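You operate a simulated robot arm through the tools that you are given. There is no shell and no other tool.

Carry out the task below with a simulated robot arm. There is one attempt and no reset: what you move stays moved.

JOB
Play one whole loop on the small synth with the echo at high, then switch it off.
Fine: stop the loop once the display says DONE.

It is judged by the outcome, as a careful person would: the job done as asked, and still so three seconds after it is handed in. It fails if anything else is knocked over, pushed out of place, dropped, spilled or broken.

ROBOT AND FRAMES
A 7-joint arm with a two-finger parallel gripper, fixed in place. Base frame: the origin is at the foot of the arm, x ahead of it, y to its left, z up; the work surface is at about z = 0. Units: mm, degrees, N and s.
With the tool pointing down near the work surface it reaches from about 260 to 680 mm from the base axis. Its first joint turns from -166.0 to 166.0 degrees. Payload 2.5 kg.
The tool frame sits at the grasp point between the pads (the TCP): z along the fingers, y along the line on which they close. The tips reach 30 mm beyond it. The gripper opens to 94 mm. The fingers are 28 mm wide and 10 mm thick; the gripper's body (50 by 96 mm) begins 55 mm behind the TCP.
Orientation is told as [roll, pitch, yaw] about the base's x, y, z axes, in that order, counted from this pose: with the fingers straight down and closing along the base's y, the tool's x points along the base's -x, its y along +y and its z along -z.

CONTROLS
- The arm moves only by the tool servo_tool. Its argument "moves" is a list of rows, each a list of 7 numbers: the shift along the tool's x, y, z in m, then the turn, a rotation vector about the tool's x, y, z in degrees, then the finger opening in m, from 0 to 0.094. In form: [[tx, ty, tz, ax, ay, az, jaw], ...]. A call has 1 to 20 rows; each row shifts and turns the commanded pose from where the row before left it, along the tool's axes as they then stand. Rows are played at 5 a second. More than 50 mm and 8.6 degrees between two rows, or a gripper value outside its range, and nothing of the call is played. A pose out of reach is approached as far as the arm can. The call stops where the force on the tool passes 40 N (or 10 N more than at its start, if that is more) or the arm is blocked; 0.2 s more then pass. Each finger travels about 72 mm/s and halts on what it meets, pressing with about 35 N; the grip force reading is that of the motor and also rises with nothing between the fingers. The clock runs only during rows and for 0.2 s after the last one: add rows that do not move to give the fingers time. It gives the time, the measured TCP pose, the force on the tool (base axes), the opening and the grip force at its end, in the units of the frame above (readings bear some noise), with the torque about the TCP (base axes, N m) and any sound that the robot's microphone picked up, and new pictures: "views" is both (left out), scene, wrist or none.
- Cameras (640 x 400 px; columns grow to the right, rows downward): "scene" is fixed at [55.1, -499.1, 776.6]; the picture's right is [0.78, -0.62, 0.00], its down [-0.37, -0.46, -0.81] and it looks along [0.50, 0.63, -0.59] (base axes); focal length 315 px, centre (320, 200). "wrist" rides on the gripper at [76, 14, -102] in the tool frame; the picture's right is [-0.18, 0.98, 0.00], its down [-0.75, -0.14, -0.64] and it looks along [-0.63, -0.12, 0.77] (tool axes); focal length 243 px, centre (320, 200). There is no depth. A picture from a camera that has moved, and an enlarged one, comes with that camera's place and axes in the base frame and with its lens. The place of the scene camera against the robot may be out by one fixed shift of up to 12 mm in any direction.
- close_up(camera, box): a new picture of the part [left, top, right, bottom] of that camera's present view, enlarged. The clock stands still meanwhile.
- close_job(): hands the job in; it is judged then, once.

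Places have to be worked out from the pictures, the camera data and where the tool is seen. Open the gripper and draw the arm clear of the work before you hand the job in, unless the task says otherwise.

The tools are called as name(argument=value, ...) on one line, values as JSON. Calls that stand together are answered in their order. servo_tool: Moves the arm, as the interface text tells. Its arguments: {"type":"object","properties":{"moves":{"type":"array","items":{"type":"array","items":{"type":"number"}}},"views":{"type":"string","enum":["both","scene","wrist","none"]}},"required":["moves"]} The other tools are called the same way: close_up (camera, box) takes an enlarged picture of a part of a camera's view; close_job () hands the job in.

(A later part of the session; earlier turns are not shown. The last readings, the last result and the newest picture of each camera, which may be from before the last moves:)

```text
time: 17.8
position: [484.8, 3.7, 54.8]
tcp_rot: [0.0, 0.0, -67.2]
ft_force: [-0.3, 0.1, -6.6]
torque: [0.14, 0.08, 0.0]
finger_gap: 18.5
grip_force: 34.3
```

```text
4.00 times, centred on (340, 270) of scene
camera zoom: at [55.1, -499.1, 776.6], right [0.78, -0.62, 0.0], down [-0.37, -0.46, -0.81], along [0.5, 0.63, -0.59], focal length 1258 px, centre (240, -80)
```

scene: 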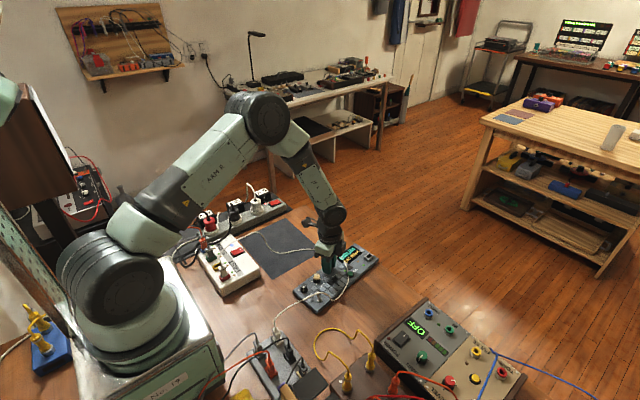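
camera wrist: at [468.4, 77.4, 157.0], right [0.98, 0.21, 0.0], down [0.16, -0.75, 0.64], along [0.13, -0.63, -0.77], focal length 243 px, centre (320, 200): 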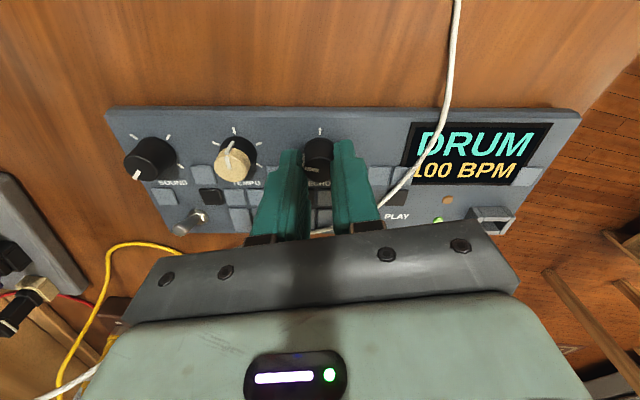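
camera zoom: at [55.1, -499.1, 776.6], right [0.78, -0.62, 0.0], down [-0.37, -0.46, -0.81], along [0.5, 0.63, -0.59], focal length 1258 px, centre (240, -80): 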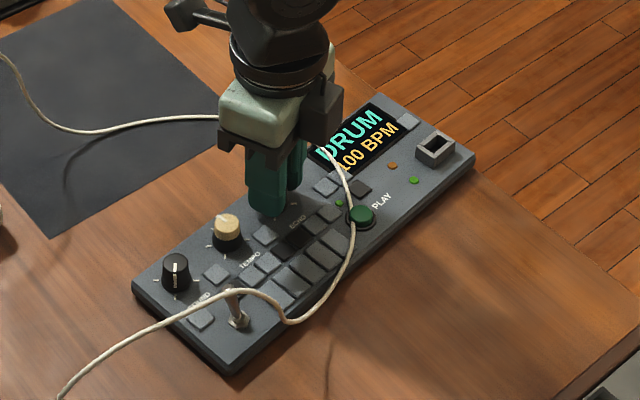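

The force stays at about -7 N, so it is fully suspended. I'll rotate back slowly (counter-clockwise) to swing the synth to its original heading, then compare with the earlier scene pictures.

servo_tool(moves=[[0, 0, 0, 0, 0, -3, 0.012], [0, 0, 0, 0, 0, -5, 0.012], [0, 0, 0, 0, 0, -5, 0.012], [0, 0, 0, 0, 0, -5, 0.012], [0, 0, 0, 0, 0, -5, 0.012], [0, 0, 0, 0, 0, -5, 0.012], [0, 0, 0, 0, 0, -5, 0.012], [0, 0, 0, 0, 0, -5, 0.012], [0, 0, 0, 0, 0, -5, 0.012], [0, 0, 0, 0, 0, -5, 0.012], [0, 0, 0, 0, 0, -5, 0.012], [0, 0, 0, 0, 0, -5, 0.012], [0, 0, 0, 0, 0, -5, 0.012], [0, 0, 0, 0, 0, -5, 0.012], [0, 0, 0, 0, 0, -4, 0.012], [0, 0, 0, 0, 0, -2, 0.012], [0, 0, 0, 0, 0, 0, 0.012]], views="both")

close_up(camera="scene", box=[290, 220, 390, 310])

close_up(camera="wrist", box=[200, 60, 440, 220])

```text
time: 21.4
position: [484.6, 3.1, 54.1]
tcp_rot: [0.0, 0.1, 6.9]
ft_force: [0.9, 0.1, -6.5]
torque: [0.0, 0.18, 0.02]
finger_gap: 18.5
grip_force: 35.2
camera wrist: at [406.9, 7.1, 158.0], right [0.06, 1.0, 0.0], down [0.77, -0.05, 0.64], along [0.64, -0.04, -0.77], focal length 243 px, centre (320, 200)
```

scene: 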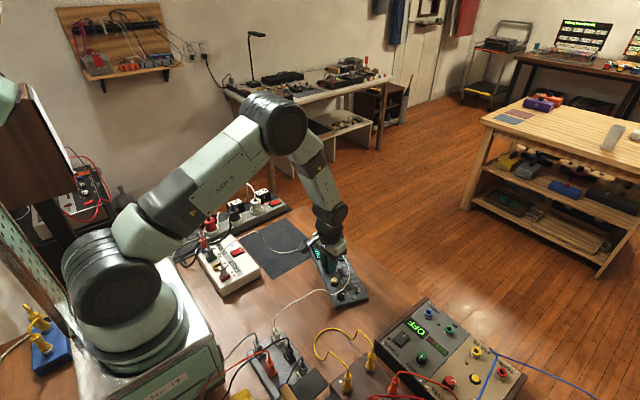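
wrist: 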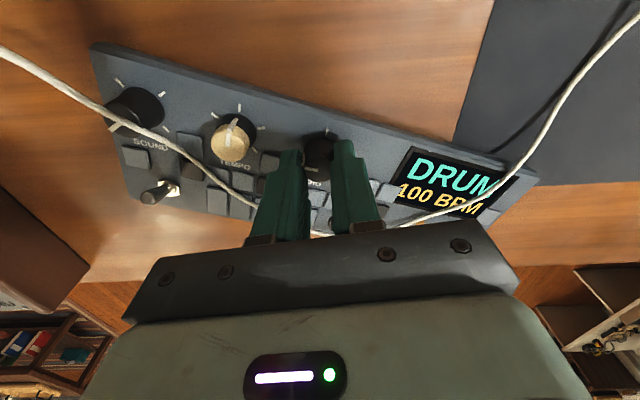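

```text
4.44 times, centred on (340, 265) of scene
camera zoom: at [55.1, -499.1, 776.6], right [0.78, -0.62, 0.0], down [-0.37, -0.46, -0.81], along [0.5, 0.63, -0.59], focal length 1398 px, centre (231, -89)
```

zoom: 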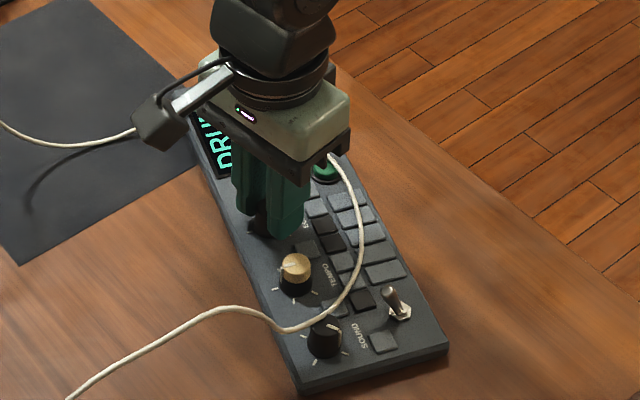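

```text
2.50 times, centred on (320, 140) of wrist
camera zoom: at [406.9, 7.1, 158.0], right [0.06, 1.0, 0.0], down [0.77, -0.05, 0.64], along [0.64, -0.04, -0.77], focal length 606 px, centre (320, 350)
```

zoom: 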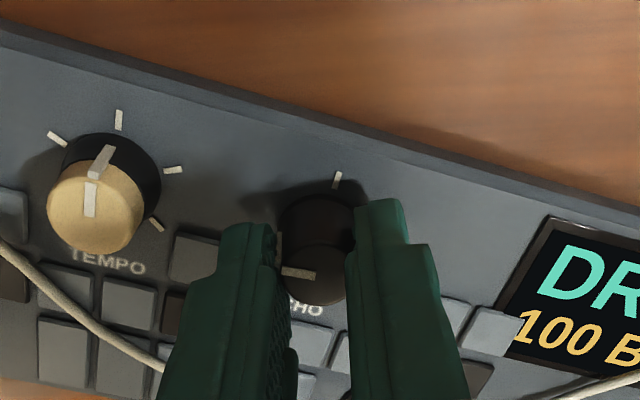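

The synth came back most of the way but lags: from the TEMPO→ECHO line its heading is about 66° versus ~88.5° originally. I'll continue counter-clockwise about 22° slowly and compare again.

servo_tool(moves=[[0, 0, 0, 0, 0, -2, 0.012], [0, 0, 0, 0, 0, -3, 0.012], [0, 0, 0, 0, 0, -3, 0.012], [0, 0, 0, 0, 0, -3, 0.012], [0, 0, 0, 0, 0, -3, 0.012], [0, 0, 0, 0, 0, -3, 0.012], [0, 0, 0, 0, 0, -3, 0.012], [0, 0, 0, 0, 0, -2, 0.012], [0, 0, 0, 0, 0, 0, 0.012]], views="both")

close_up(camera="scene", box=[290, 220, 390, 310])

close_up(camera="wrist", box=[200, 60, 440, 220])

```text
time: 23.4
position: [485.3, 2.7, 54.2]
tcp_rot: [0.0, 0.0, 28.9]
ft_force: [0.0, 0.1, -6.6]
torque: [-0.07, 0.17, 0.01]
finger_gap: 18.6
grip_force: 35.3
camera wrist: at [410.8, -22.6, 157.7], right [-0.31, 0.95, 0.0], down [0.73, 0.24, 0.64], along [0.61, 0.2, -0.77], focal length 243 px, centre (320, 200)
```

scene: 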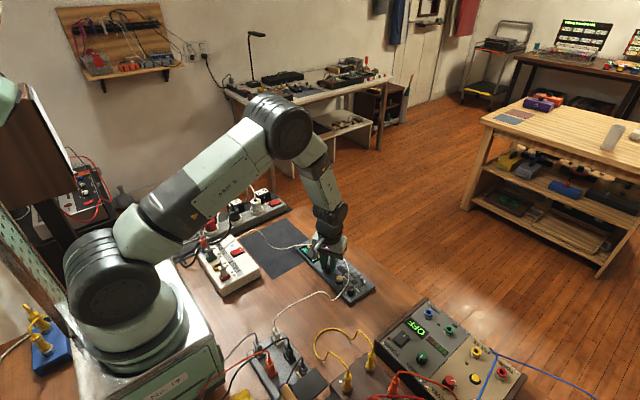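
wrist: 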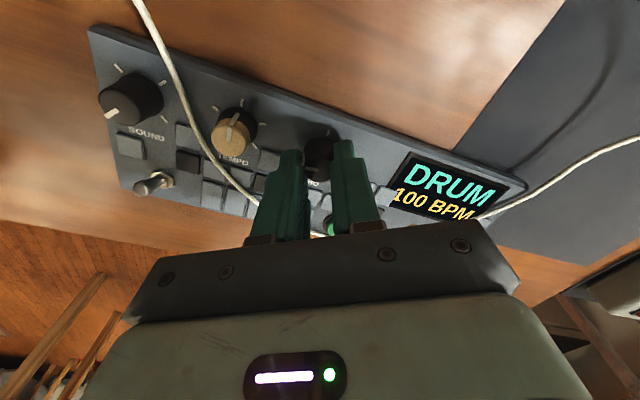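

```text
4.44 times, centred on (340, 265) of scene
camera zoom: at [55.1, -499.1, 776.6], right [0.78, -0.62, 0.0], down [-0.37, -0.46, -0.81], along [0.5, 0.63, -0.59], focal length 1398 px, centre (231, -89)
```

zoom: 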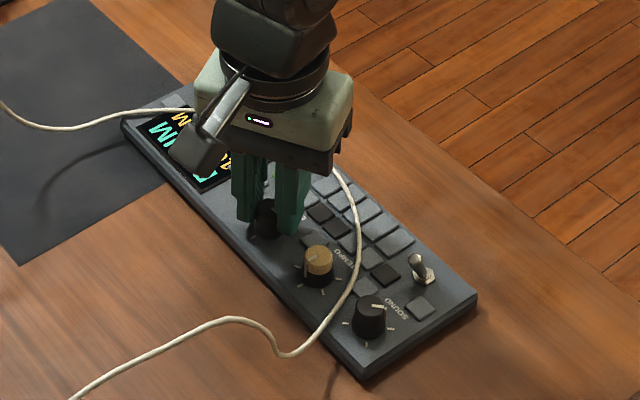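

```text
2.50 times, centred on (320, 140) of wrist
camera zoom: at [410.8, -22.6, 157.7], right [-0.31, 0.95, 0.0], down [0.73, 0.24, 0.64], along [0.61, 0.2, -0.77], focal length 606 px, centre (320, 350)
```

zoom: 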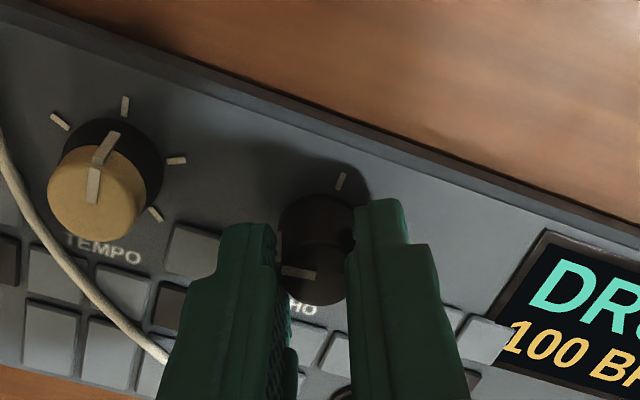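

Very close to the original pose now: against the reference picture, SOUND and the right corner are off by an amount matching about 3° more counter-clockwise. I'll rotate the last 3° and compare again before setting it down.

servo_tool(moves=[[0, 0, 0, 0, 0, -1.5, 0.012], [0, 0, 0, 0, 0, -1.5, 0.012], [0, 0, 0, 0, 0, 0, 0.012]], views="scene")

close_up(camera="scene", box=[290, 220, 390, 310])

close_up(camera="wrist", box=[80, 0, 560, 300])

```text
time: 24.2
position: [484.6, 2.5, 54.9]
tcp_rot: [0.0, 0.0, 31.9]
ft_force: [-0.5, -0.3, -6.4]
torque: [-0.08, 0.18, 0.0]
finger_gap: 18.9
grip_force: 34.8
```

scene: 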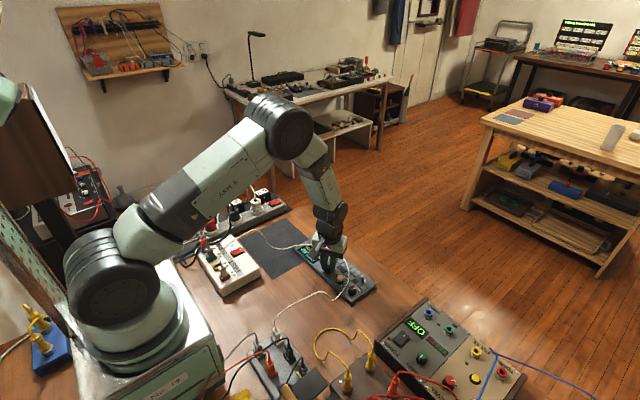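

```text
4.44 times, centred on (340, 265) of scene
camera zoom: at [55.1, -499.1, 776.6], right [0.78, -0.62, 0.0], down [-0.37, -0.46, -0.81], along [0.5, 0.63, -0.59], focal length 1398 px, centre (231, -89)
```

zoom: 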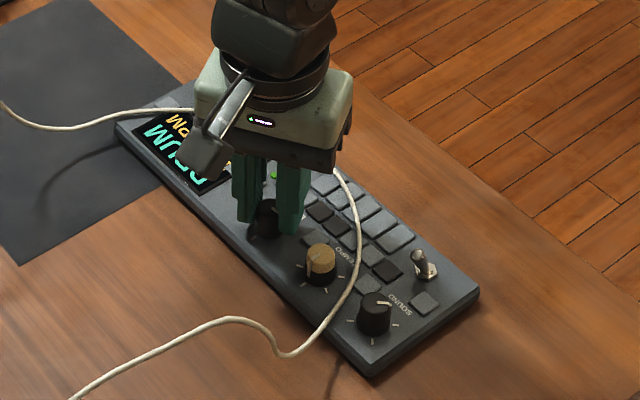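

```text
1.33 times, centred on (320, 150) of wrist
camera zoom: at [412.2, -26.6, 157.9], right [-0.36, 0.93, 0.0], down [0.71, 0.28, 0.64], along [0.6, 0.23, -0.77], focal length 324 px, centre (320, 267)
```

zoom: 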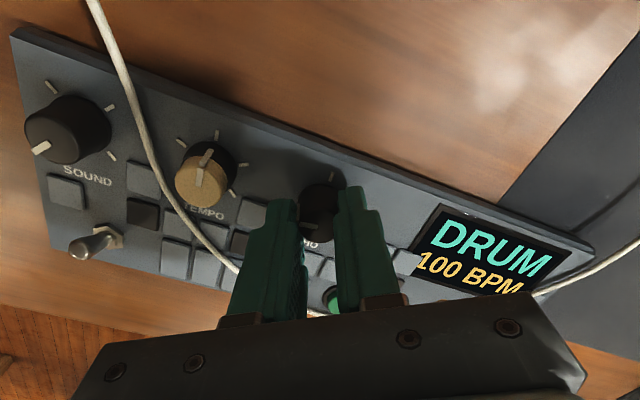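

All reference features (right corner, bottom corner, SOUND, toggle) now match the original picture within about a pixel. I'll lower it gently onto the table, watching the vertical force.

servo_tool(moves=[[0, 0, 0.0006, 0, 0, 0, 0.012], [0, 0, 0.0006, 0, 0, 0, 0.012], [0, 0, 0.0006, 0, 0, 0, 0.012], [0, 0, 0, 0, 0, 0, 0.012]], views="none")

```text
time: 25.2
position: [485.4, 2.0, 52.6]
tcp_rot: [0.0, 0.0, 31.9]
ft_force: [-0.5, 0.2, -7.0]
torque: [-0.06, 0.19, -0.01]
finger_gap: 18.5
grip_force: 35.2
```

Still fully suspended (-7 N). I'll keep lowering in small steps.

servo_tool(moves=[[0, 0, 0.0005, 0, 0, 0, 0.012], [0, 0, 0.0005, 0, 0, 0, 0.012], [0, 0, 0, 0, 0, 0, 0.012]], views="none")

```text
time: 26.0
position: [484.5, 3.1, 52.2]
tcp_rot: [0.0, -0.1, 31.9]
ft_force: [0.6, -1.8, -0.9]
torque: [0.14, -0.34, 0.02]
finger_gap: 18.7
grip_force: 34.7
```

The load has transferred to the table (-0.9 N). I'll go a hair lower for a light press, and compare the synth's pose with the reference views.

servo_tool(moves=[[0, 0, 0.0003, 0, 0, 0, 0.012], [0, 0, 0, 0, 0, 0, 0.012]], views="both")

close_up(camera="scene", box=[290, 220, 390, 310])

close_up(camera="scene", box=[345, 270, 375, 295])

close_up(camera="wrist", box=[220, 60, 420, 220])

```text
time: 26.6
position: [484.9, 2.9, 51.4]
tcp_rot: [0.0, -0.1, 31.8]
ft_force: [-1.0, -3.5, 6.8]
torque: [0.41, -0.8, 0.01]
finger_gap: 18.6
grip_force: 35.2
camera wrist: at [412.2, -26.0, 155.5], right [-0.36, 0.93, 0.0], down [0.71, 0.28, 0.64], along [0.6, 0.23, -0.77], focal length 243 px, centre (320, 200)
```

scene: 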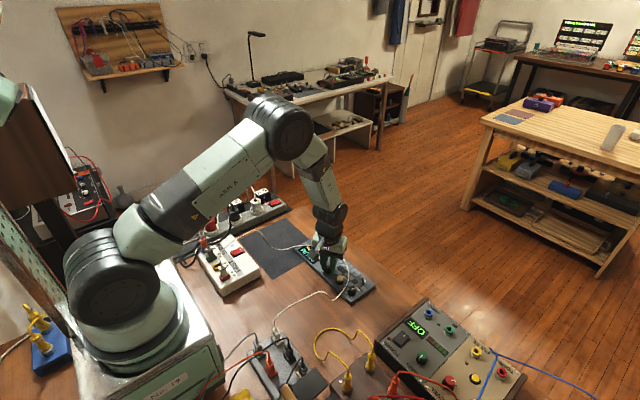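
wrist: 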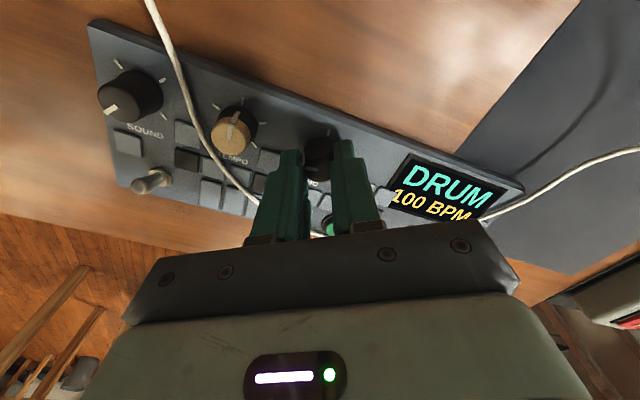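

```text
4.44 times, centred on (340, 265) of scene
camera zoom: at [55.1, -499.1, 776.6], right [0.78, -0.62, 0.0], down [-0.37, -0.46, -0.81], along [0.5, 0.63, -0.59], focal length 1398 px, centre (231, -89)
```

zoom: 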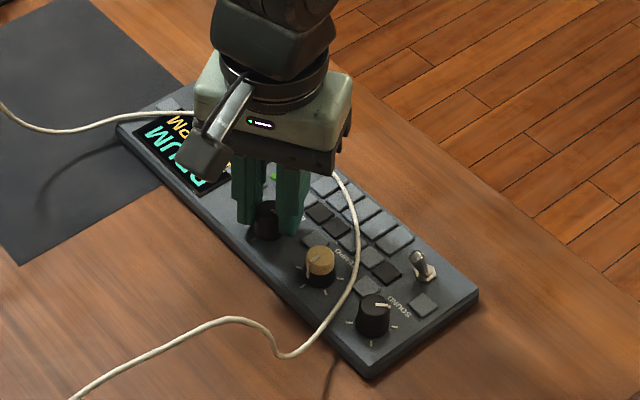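

```text
16.00 times, centred on (360, 282) of scene
camera zoom: at [55.1, -499.1, 776.6], right [0.78, -0.62, 0.0], down [-0.37, -0.46, -0.81], along [0.5, 0.63, -0.59], focal length 5034 px, centre (-320, -1120)
```

zoom: 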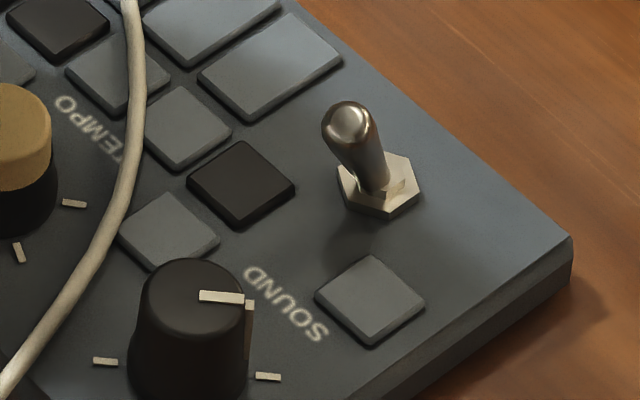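

```text
2.50 times, centred on (320, 140) of wrist
camera zoom: at [412.2, -26.0, 155.5], right [-0.36, 0.93, 0.0], down [0.71, 0.28, 0.64], along [0.6, 0.23, -0.77], focal length 606 px, centre (320, 350)
```

zoom: 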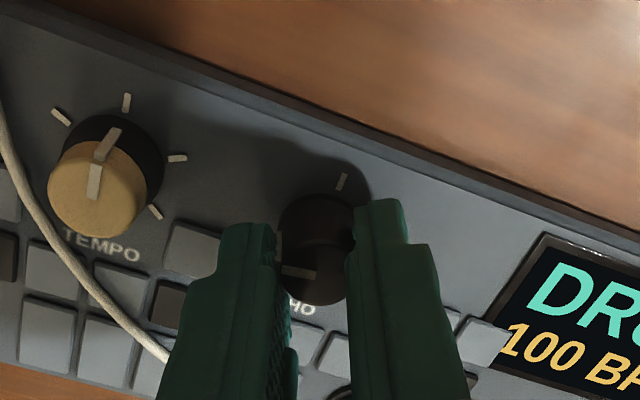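

Set down within about 1–2 mm and 1° of its original pose. Now with a firm downward press (so table friction holds the synth) I'll turn the knob clockwise in short batches, checking force and the panel each time.

servo_tool(moves=[[0, 0, 0.0004, 0, 0, 0, 0.012], [0, 0, 0, 0, 0, 5, 0.012], [0, 0, 0, 0, 0, 5, 0.012], [0, 0, 0, 0, 0, 5, 0.012], [0, 0, 0, 0, 0, 0, 0.012]], views="scene")

close_up(camera="scene", box=[345, 270, 375, 295])

close_up(camera="wrist", box=[220, 60, 420, 220])

```text
time: 27.8
position: [484.7, 3.6, 52.5]
tcp_rot: [0.0, -0.1, 16.8]
ft_force: [-1.1, -2.2, 16.7]
torque: [-0.19, 0.32, 0.02]
finger_gap: 18.9
grip_force: 35.0
```

scene: 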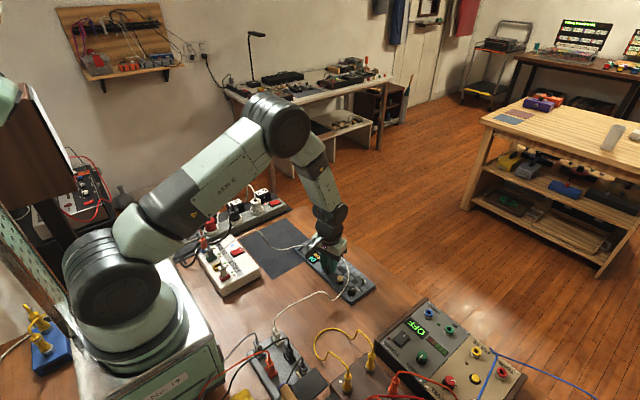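

```text
16.00 times, centred on (360, 282) of scene
camera zoom: at [55.1, -499.1, 776.6], right [0.78, -0.62, 0.0], down [-0.37, -0.46, -0.81], along [0.5, 0.63, -0.59], focal length 5034 px, centre (-320, -1120)
```

zoom: 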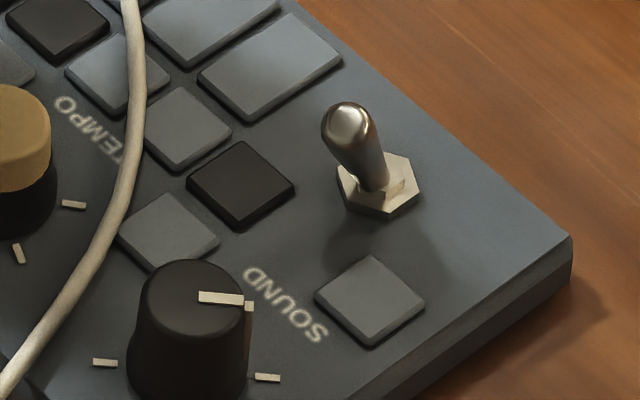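

```text
2.50 times, centred on (320, 140) of wrist
camera zoom: at [407.5, -6.3, 155.2], right [-0.11, 0.99, 0.0], down [0.76, 0.08, 0.64], along [0.64, 0.07, -0.77], focal length 606 px, centre (320, 350)
```

zoom: 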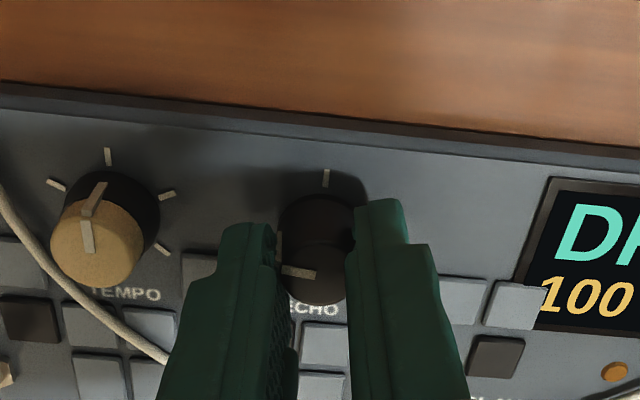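

With a ~17 N press the synth stays exactly put in the 16x picture while the knob turns. I'll continue clockwise.

servo_tool(moves=[[0, 0, 0, 0, 0, 6, 0.012], [0, 0, 0, 0, 0, 6, 0.012], [0, 0, 0, 0, 0, 6, 0.012], [0, 0, 0, 0, 0, 6, 0.012], [0, 0, 0, 0, 0, 6, 0.012], [0, 0, 0, 0, 0, 0, 0.012]], views="scene")

close_up(camera="scene", box=[345, 270, 375, 295])

close_up(camera="wrist", box=[220, 60, 420, 220])

```text
time: 29.2
position: [485.4, 3.1, 52.0]
tcp_rot: [0.0, -0.1, -13.2]
ft_force: [-5.2, -0.7, 29.4]
torque: [0.01, 0.17, -0.03]
finger_gap: 18.6
grip_force: 34.8
```

scene: 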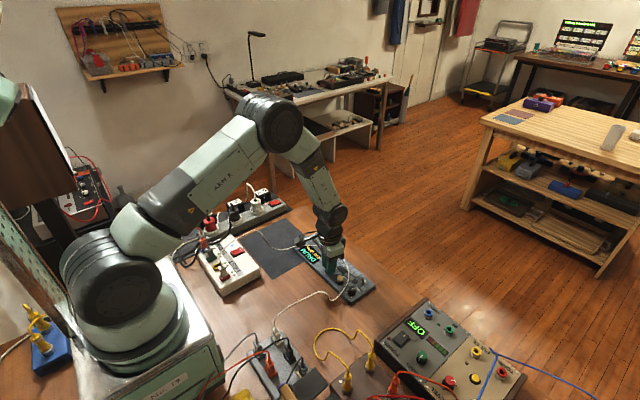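

```text
16.00 times, centred on (360, 282) of scene
camera zoom: at [55.1, -499.1, 776.6], right [0.78, -0.62, 0.0], down [-0.37, -0.46, -0.81], along [0.5, 0.63, -0.59], focal length 5034 px, centre (-320, -1120)
```

zoom: 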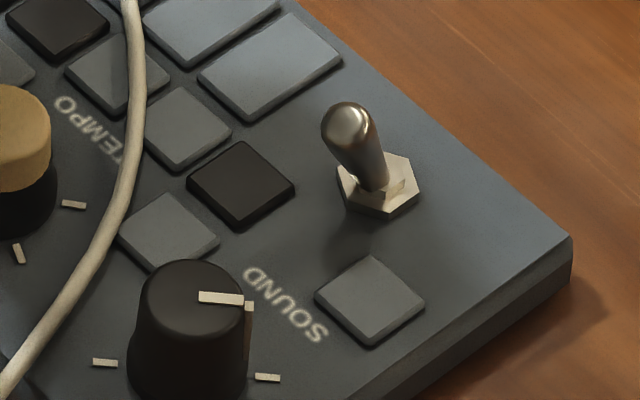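

```text
2.50 times, centred on (320, 140) of wrist
camera zoom: at [413.6, 33.2, 155.1], right [0.4, 0.91, 0.0], down [0.7, -0.31, 0.64], along [0.59, -0.26, -0.77], focal length 606 px, centre (320, 350)
```

zoom: 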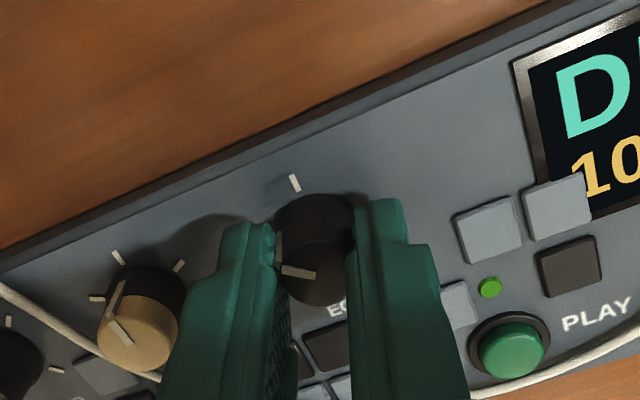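

The synth is still unmoved and the knob is about 45° further. The press has grown to 29 N, so I'll ease up by 0.3 mm and keep turning.

servo_tool(moves=[[0, 0, -0.0003, 0, 0, 6, 0.012], [0, 0, 0, 0, 0, 6, 0.012], [0, 0, 0, 0, 0, 6, 0.012], [0, 0, 0, 0, 0, 6, 0.012], [0, 0, 0, 0, 0, 6, 0.012], [0, 0, 0, 0, 0, 0, 0.012]], views="scene")

close_up(camera="scene", box=[290, 220, 390, 310])

close_up(camera="wrist", box=[220, 60, 420, 220])

```text
time: 30.6
position: [484.9, 2.2, 50.9]
tcp_rot: [0.0, -0.1, -43.3]
ft_force: [-3.4, -0.4, 27.5]
torque: [-0.14, -0.1, 0.05]
finger_gap: 18.5
grip_force: 34.9
```

scene: 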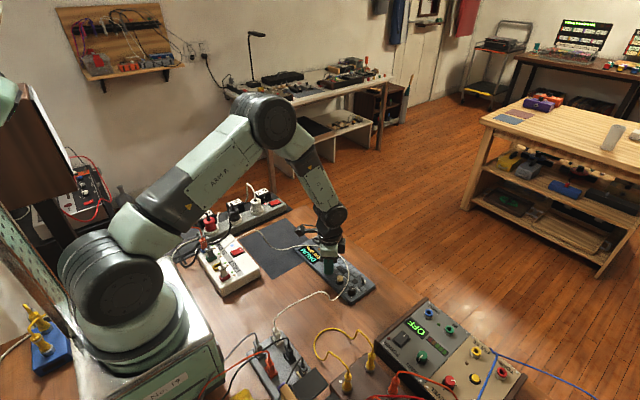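

```text
4.44 times, centred on (340, 265) of scene
camera zoom: at [55.1, -499.1, 776.6], right [0.78, -0.62, 0.0], down [-0.37, -0.46, -0.81], along [0.5, 0.63, -0.59], focal length 1398 px, centre (231, -89)
```

zoom: 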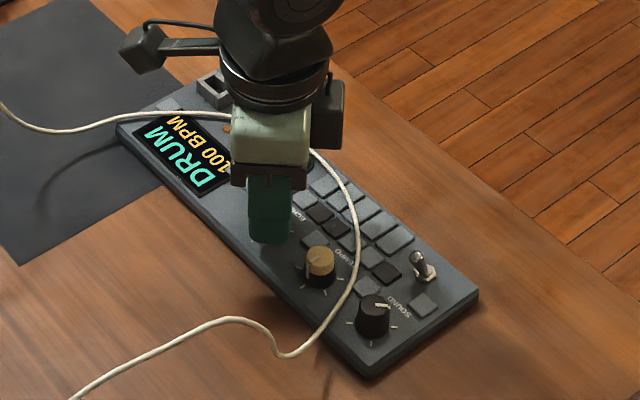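

```text
2.50 times, centred on (320, 140) of wrist
camera zoom: at [438.8, 64.3, 155.0], right [0.81, 0.59, 0.0], down [0.45, -0.62, 0.64], along [0.38, -0.52, -0.77], focal length 606 px, centre (320, 350)
```

zoom: 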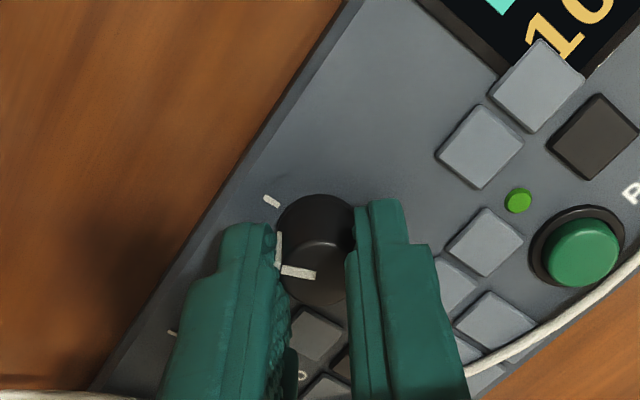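

Working well: knob is near -26° from the top tick and the synth hasn't moved. I'll turn another 36°, easing the press slightly.

servo_tool(moves=[[0, 0, -0.0003, 0, 0, 6, 0.012], [0, 0, 0, 0, 0, 6, 0.012], [0, 0, 0, 0, 0, 6, 0.012], [0, 0, 0, 0, 0, 6, 0.012], [0, 0, 0, 0, 0, 6, 0.012], [0, 0, 0, 0, 0, 6, 0.012], [0, 0, 0, 0, 0, 0, 0.012]], views="scene")

close_up(camera="scene", box=[290, 220, 390, 310])

close_up(camera="wrist", box=[220, 60, 420, 220])

```text
time: 32.2
position: [484.7, 1.8, 52.1]
tcp_rot: [0.1, 0.0, -79.2]
ft_force: [4.9, 1.8, 7.1]
torque: [-0.01, -0.14, 0.01]
finger_gap: 18.5
grip_force: 34.8
```

scene: 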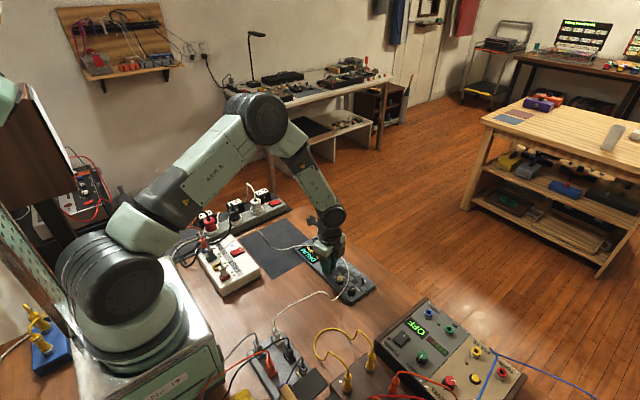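

```text
4.44 times, centred on (340, 265) of scene
camera zoom: at [55.1, -499.1, 776.6], right [0.78, -0.62, 0.0], down [-0.37, -0.46, -0.81], along [0.5, 0.63, -0.59], focal length 1398 px, centre (231, -89)
```

zoom: 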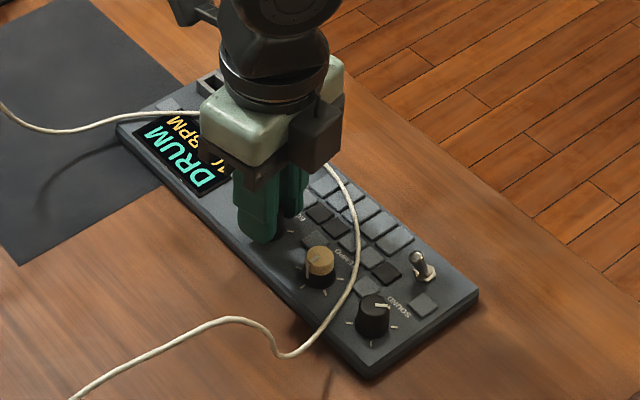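

```text
2.50 times, centred on (320, 140) of wrist
camera zoom: at [484.1, 79.1, 155.0], right [1.0, 0.0, 0.0], down [0.0, -0.77, 0.64], along [0.0, -0.64, -0.77], focal length 606 px, centre (320, 350)
```

zoom: 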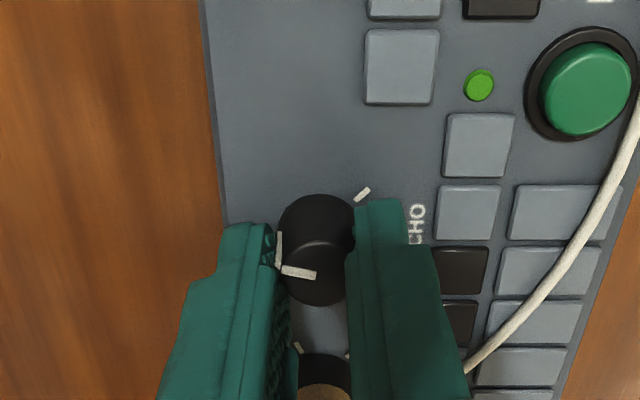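

The pointer is now about 10° past the top tick. I'll release, rise clear of the knob, and swing the gripper back counter-clockwise for a second stroke.

servo_tool(moves=[[0, 0, 0, 0, 0, 0, 0.022], [0, 0, 0, 0, 0, 0, 0.03], [0, 0, 0, 0, 0, 0, 0.036], [0, 0, 0, 0, 0, 0, 0.036], [0, 0, -0.015, 0, 0, 0, 0.036], [0, 0, -0.015, 0, 0, 0, 0.036], [0, 0, -0.01, 0, 0, 0, 0.036], [0, 0, 0, 0, 0, 0, 0.036]], views="both")

close_up(camera="scene", box=[290, 220, 390, 310])

close_up(camera="wrist", box=[220, 40, 420, 220])

```text
time: 34.0
position: [482.9, 2.1, 92.2]
tcp_rot: [0.0, 0.0, -79.1]
ft_force: [-0.6, -0.3, 0.4]
torque: [0.03, -0.02, 0.01]
finger_gap: 35.9
grip_force: 0.0
camera wrist: at [483.0, 78.8, 195.4], right [1.0, 0.0, 0.0], down [0.0, -0.77, 0.64], along [0.0, -0.64, -0.77], focal length 243 px, centre (320, 200)
```

scene: 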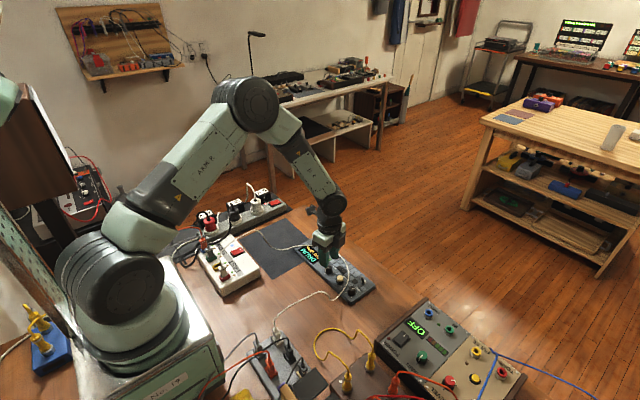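
wrist: 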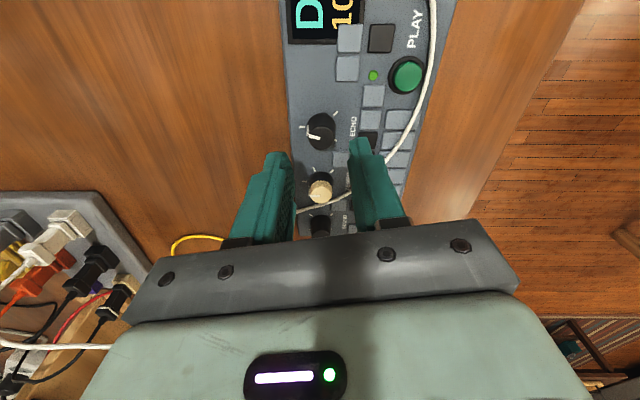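

```text
4.44 times, centred on (340, 265) of scene
camera zoom: at [55.1, -499.1, 776.6], right [0.78, -0.62, 0.0], down [-0.37, -0.46, -0.81], along [0.5, 0.63, -0.59], focal length 1398 px, centre (231, -89)
```

zoom: 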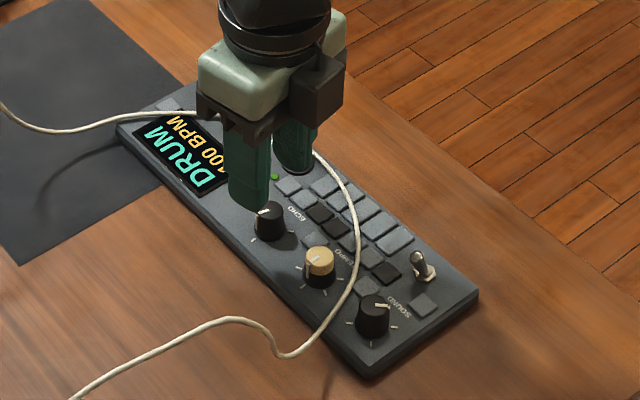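

```text
2.22 times, centred on (320, 130) of wrist
camera zoom: at [483.0, 78.8, 195.4], right [1.0, 0.0, 0.0], down [0.0, -0.77, 0.64], along [0.0, -0.64, -0.77], focal length 539 px, centre (320, 356)
```

zoom: 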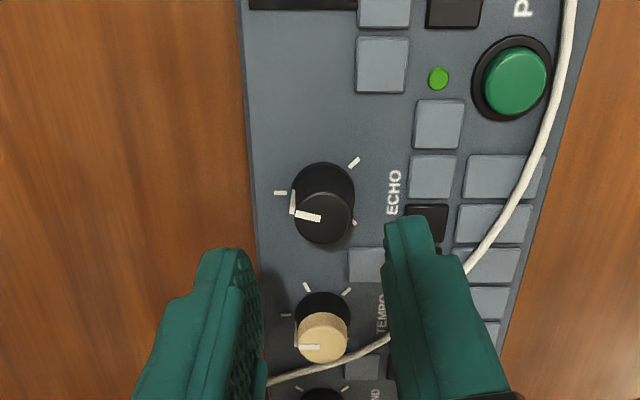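

Released cleanly and the synth stayed put; ECHO's axis re-measures at (484.3, 1.9). I'll swing the gripper back ~151° counter-clockwise at this safe height.

servo_tool(moves=[[0, 0, 0, 0, 0, -8.4, 0.036], [0, 0, 0, 0, 0, -8.4, 0.036], [0, 0, 0, 0, 0, -8.4, 0.036], [0, 0, 0, 0, 0, -8.4, 0.036], [0, 0, 0, 0, 0, -8.4, 0.036], [0, 0, 0, 0, 0, -8.4, 0.036], [0, 0, 0, 0, 0, -8.4, 0.036], [0, 0, 0, 0, 0, -8.4, 0.036], [0, 0, 0, 0, 0, -8.4, 0.036], [0, 0, 0, 0, 0, -8.4, 0.036], [0, 0, 0, 0, 0, -8.4, 0.036], [0, 0, 0, 0, 0, -8.4, 0.036], [0, 0, 0, 0, 0, -8.4, 0.036], [0, 0, 0, 0, 0, -8.4, 0.036], [0, 0, 0, 0, 0, -8.4, 0.036], [0, 0, 0, 0, 0, -8.4, 0.036], [0, 0, 0, 0, 0, -8.4, 0.036], [0, 0, 0, 0, 0, -8.4, 0.036], [0, 0, 0, 0, 0, 0, 0.036]], views="both")

close_up(camera="wrist", box=[220, 60, 420, 220])

```text
time: 38.0
position: [484.5, 3.6, 91.6]
tcp_rot: [0.0, 0.0, 72.1]
ft_force: [0.3, 0.2, 0.1]
torque: [0.0, 0.03, -0.01]
finger_gap: 35.9
grip_force: 0.0
camera wrist: at [447.1, -66.0, 194.9], right [-0.88, 0.48, 0.0], down [0.37, 0.67, 0.64], along [0.31, 0.56, -0.77], focal length 243 px, centre (320, 200)
```

scene: 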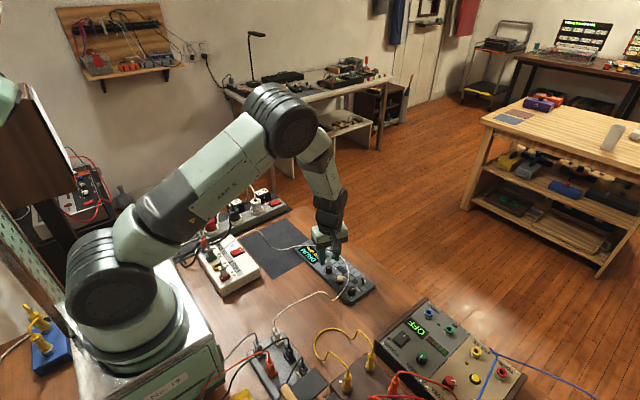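
wrist: 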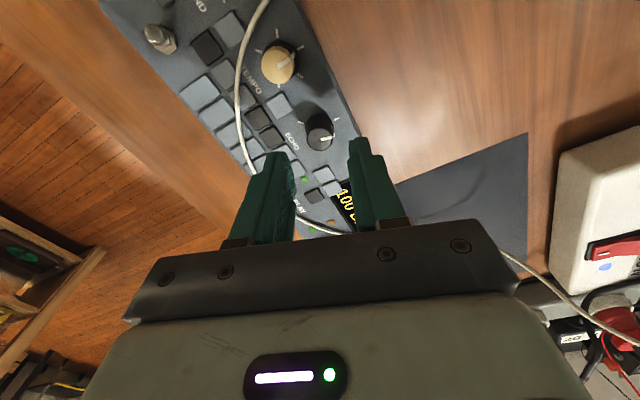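

```text
2.50 times, centred on (320, 140) of wrist
camera zoom: at [447.1, -66.0, 194.9], right [-0.88, 0.48, 0.0], down [0.37, 0.67, 0.64], along [0.31, 0.56, -0.77], focal length 606 px, centre (320, 350)
```

zoom: 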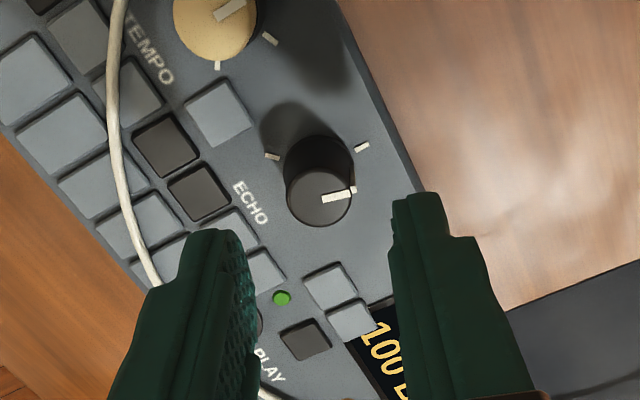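

The knob is centred between the fingers, its pointer near the top tick. I'll descend ~39.5 mm, let it settle and close on the knob.

servo_tool(moves=[[0, 0, 0.012, 0, 0, 0, 0.036], [0, 0, 0.012, 0, 0, 0, 0.036], [0, 0, 0.01, 0, 0, 0, 0.036], [0, 0, 0.0055, 0, 0, 0, 0.036], [0, 0, 0, 0, 0, 0, 0.036], [0, 0, 0, 0, 0, 0, 0.036]], views="wrist")

close_up(camera="wrist", box=[220, 60, 420, 220])

```text
time: 39.4
position: [484.1, 2.9, 51.3]
tcp_rot: [0.0, 0.0, 72.1]
ft_force: [0.3, -0.5, -0.5]
torque: [0.01, 0.0, 0.02]
finger_gap: 36.0
grip_force: 0.1
camera wrist: at [446.7, -66.0, 155.4], right [-0.88, 0.48, 0.0], down [0.37, 0.67, 0.64], along [0.31, 0.56, -0.77], focal length 243 px, centre (320, 200)
```

wrist: 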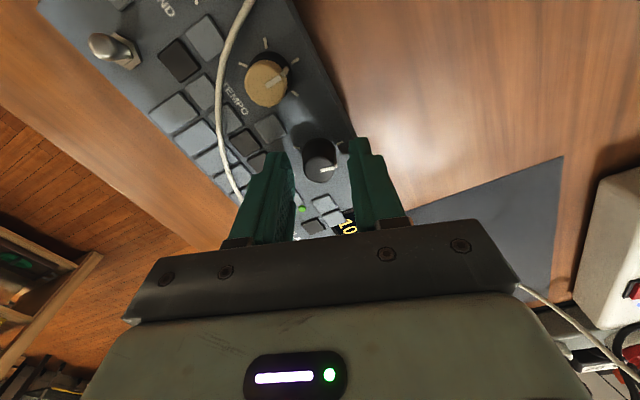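

```text
2.50 times, centred on (320, 140) of wrist
camera zoom: at [446.7, -66.0, 155.4], right [-0.88, 0.48, 0.0], down [0.37, 0.67, 0.64], along [0.31, 0.56, -0.77], focal length 606 px, centre (320, 350)
```

zoom: 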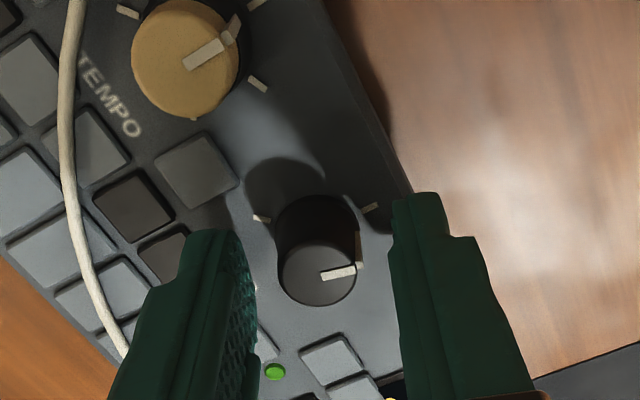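

No contact and well centred. I'll close on the knob, then add a slight downward press and check the force before turning.

servo_tool(moves=[[0, 0, 0, 0, 0, 0, 0.026], [0, 0, 0, 0, 0, 0, 0.021], [0, 0, 0, 0, 0, 0, 0.016], [0, 0, 0, 0, 0, 0, 0.012], [0, 0, 0.0005, 0, 0, 0, 0.012], [0, 0, 0.0003, 0, 0, 0, 0.012], [0, 0, 0, 0, 0, 0, 0.012]], views="none")

```text
time: 41.0
position: [484.7, 3.0, 52.1]
tcp_rot: [0.1, -0.1, 72.0]
ft_force: [-4.5, -3.0, 14.6]
torque: [0.06, 0.12, 0.0]
finger_gap: 18.4
grip_force: 35.0
```

A 15 N press is set. I'll turn clockwise 30° and verify that only the knob moves.

servo_tool(moves=[[0, 0, 0, 0, 0, 6, 0.012], [0, 0, 0, 0, 0, 6, 0.012], [0, 0, 0, 0, 0, 6, 0.012], [0, 0, 0, 0, 0, 6, 0.012], [0, 0, 0, 0, 0, 6, 0.012], [0, 0, 0, 0, 0, 0, 0.012]], views="scene")

close_up(camera="scene", box=[290, 220, 390, 310])

close_up(camera="wrist", box=[220, 60, 420, 220])

```text
time: 42.4
position: [485.0, 3.7, 51.5]
tcp_rot: [0.0, 0.0, 41.9]
ft_force: [-14.6, -2.7, 32.5]
torque: [-0.05, 0.52, -0.01]
finger_gap: 18.6
grip_force: 35.1
```

scene: 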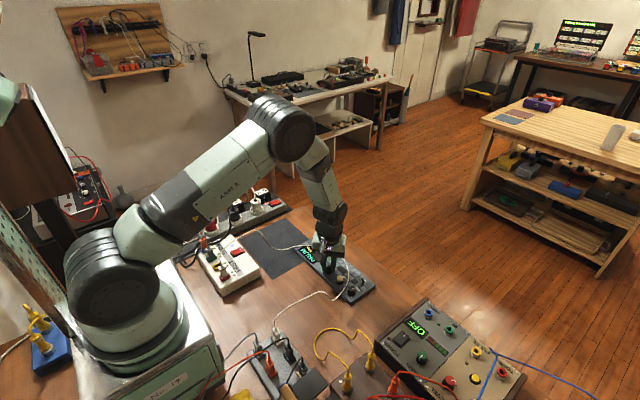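

```text
4.44 times, centred on (340, 265) of scene
camera zoom: at [55.1, -499.1, 776.6], right [0.78, -0.62, 0.0], down [-0.37, -0.46, -0.81], along [0.5, 0.63, -0.59], focal length 1398 px, centre (231, -89)
```

zoom: 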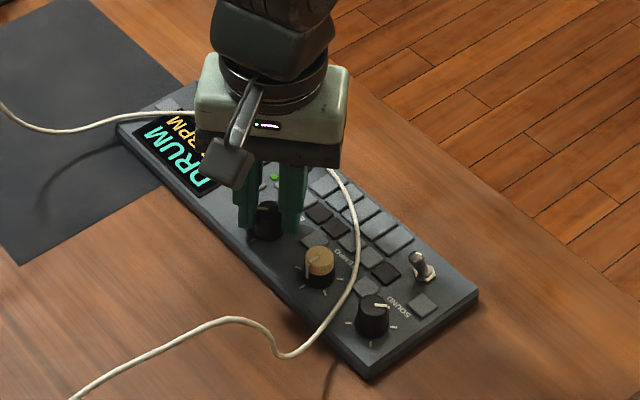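

```text
2.50 times, centred on (320, 140) of wrist
camera zoom: at [418.0, -38.1, 155.2], right [-0.52, 0.85, 0.0], down [0.65, 0.4, 0.64], along [0.55, 0.33, -0.77], focal length 606 px, centre (320, 350)
```

zoom: 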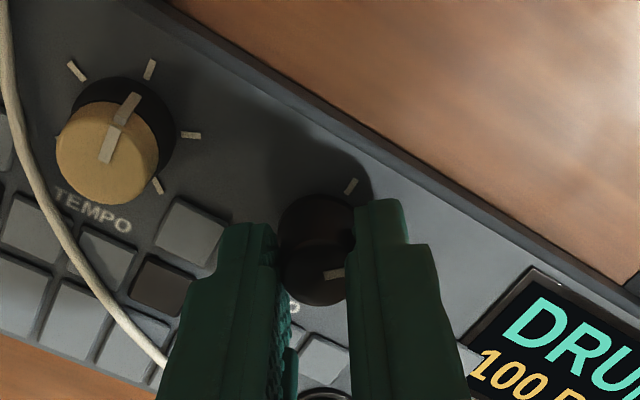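

Only the knob moved. The press (32 N) and a side load of -15 N in x have built up, so I'll relax both slightly and keep turning.

servo_tool(moves=[[0.00045, 0.0004, -0.0004, 0, 0, 0, 0.012], [0, 0, 0, 0, 0, 6, 0.012], [0, 0, 0, 0, 0, 6, 0.012], [0, 0, 0, 0, 0, 6, 0.012], [0, 0, 0, 0, 0, 6, 0.012], [0, 0, 0, 0, 0, 0, 0.012]], views="none")

close_up(camera="scene", box=[290, 220, 390, 310])

close_up(camera="wrist", box=[220, 60, 420, 220])

```text
time: 43.8
position: [485.2, 3.1, 51.2]
tcp_rot: [0.0, -0.1, 18.1]
ft_force: [1.0, 3.6, 2.2]
torque: [0.07, 0.03, 0.01]
finger_gap: 18.5
grip_force: 35.2
```

```text
4.44 times, centred on (340, 265) of scene
camera zoom: at [55.1, -499.1, 776.6], right [0.78, -0.62, 0.0], down [-0.37, -0.46, -0.81], along [0.5, 0.63, -0.59], focal length 1398 px, centre (231, -89)
```

zoom: 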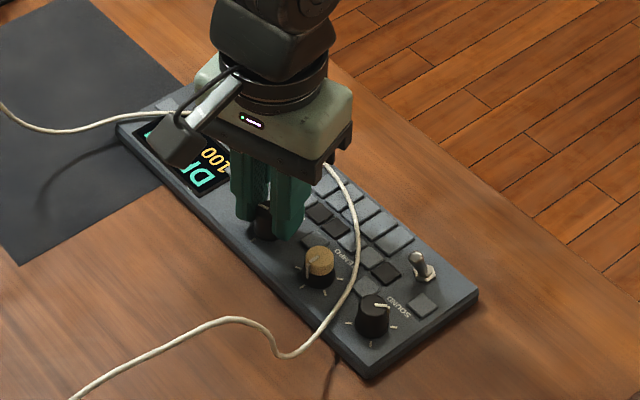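

```text
2.50 times, centred on (320, 140) of wrist
camera zoom: at [407.4, -7.9, 155.0], right [-0.13, 0.99, 0.0], down [0.76, 0.1, 0.64], along [0.64, 0.08, -0.77], focal length 606 px, centre (320, 350)
```

zoom: 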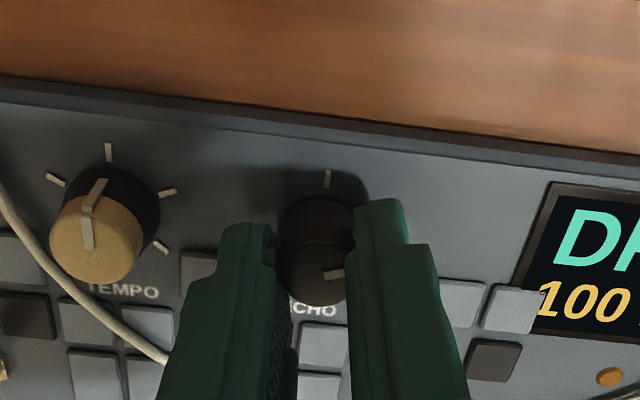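

Forces are low now and the synth hasn't shifted; the knob is around +64°. I'll add a bit of press and turn another 36°.

servo_tool(moves=[[0, 0, 0.0005, 0, 0, 0, 0.012], [0, 0, 0, 0, 0, 6, 0.012], [0, 0, 0, 0, 0, 6, 0.012], [0, 0, 0, 0, 0, 6, 0.012], [0, 0, 0, 0, 0, 6, 0.012], [0, 0, 0, 0, 0, 6, 0.012], [0, 0, 0, 0, 0, 0, 0.012]], views="none")

close_up(camera="scene", box=[290, 220, 390, 310])

close_up(camera="wrist", box=[200, 40, 440, 220])

```text
time: 45.4
position: [484.5, 3.5, 51.8]
tcp_rot: [0.0, -0.1, -12.0]
ft_force: [-0.6, -0.6, 10.0]
torque: [0.03, 0.32, -0.02]
finger_gap: 18.5
grip_force: 35.5
```

```text
4.44 times, centred on (340, 265) of scene
camera zoom: at [55.1, -499.1, 776.6], right [0.78, -0.62, 0.0], down [-0.37, -0.46, -0.81], along [0.5, 0.63, -0.59], focal length 1398 px, centre (231, -89)
```

zoom: 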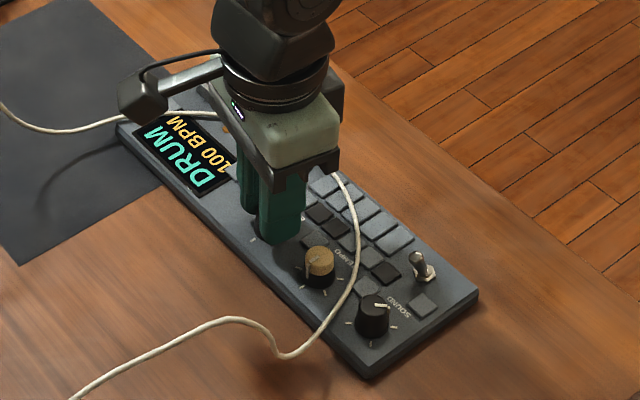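

```text
2.22 times, centred on (320, 130) of wrist
camera zoom: at [412.8, 31.8, 155.0], right [0.39, 0.92, 0.0], down [0.71, -0.3, 0.64], along [0.59, -0.25, -0.77], focal length 539 px, centre (320, 356)
```

zoom: 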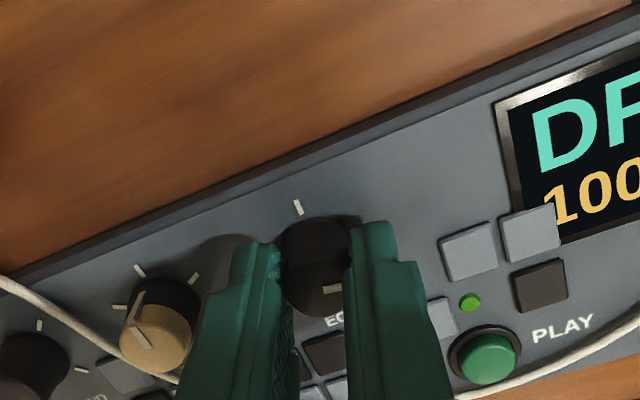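

The knob is at about +94°, synth unmoved. Next I'll turn another 36° toward the high tick, stopping just short to inspect.

servo_tool(moves=[[0, 0, 0, 0, 0, 6, 0.012], [0, 0, 0, 0, 0, 6, 0.012], [0, 0, 0, 0, 0, 6, 0.012], [0, 0, 0, 0, 0, 6, 0.012], [0, 0, 0, 0, 0, 6, 0.012], [0, 0, 0, 0, 0, 5, 0.012], [0, 0, 0, 0, 0, 0, 0.012]], views="none")

close_up(camera="scene", box=[290, 220, 390, 310])

close_up(camera="wrist", box=[220, 60, 420, 220])

```text
time: 47.0
position: [484.0, 2.1, 51.6]
tcp_rot: [0.1, -0.1, -47.1]
ft_force: [-3.7, 0.1, 20.8]
torque: [0.19, 0.29, -0.01]
finger_gap: 18.8
grip_force: 34.6
```

```text
4.44 times, centred on (340, 265) of scene
camera zoom: at [55.1, -499.1, 776.6], right [0.78, -0.62, 0.0], down [-0.37, -0.46, -0.81], along [0.5, 0.63, -0.59], focal length 1398 px, centre (231, -89)
```

zoom: 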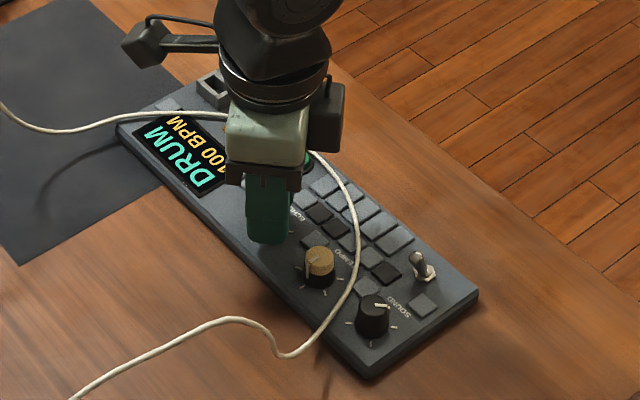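

```text
2.50 times, centred on (320, 140) of wrist
camera zoom: at [442.6, 67.2, 154.9], right [0.84, 0.54, 0.0], down [0.41, -0.65, 0.64], along [0.34, -0.54, -0.77], focal length 606 px, centre (320, 350)
```

zoom: 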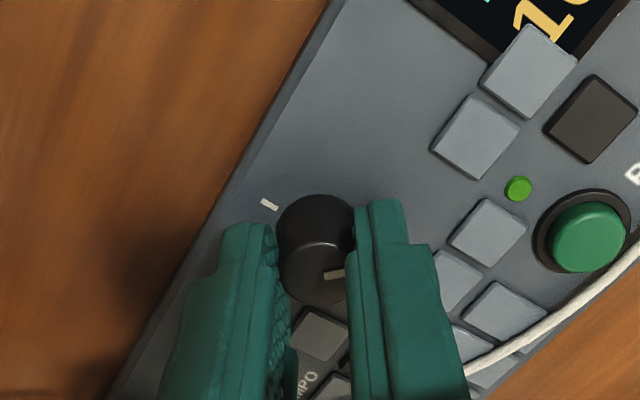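

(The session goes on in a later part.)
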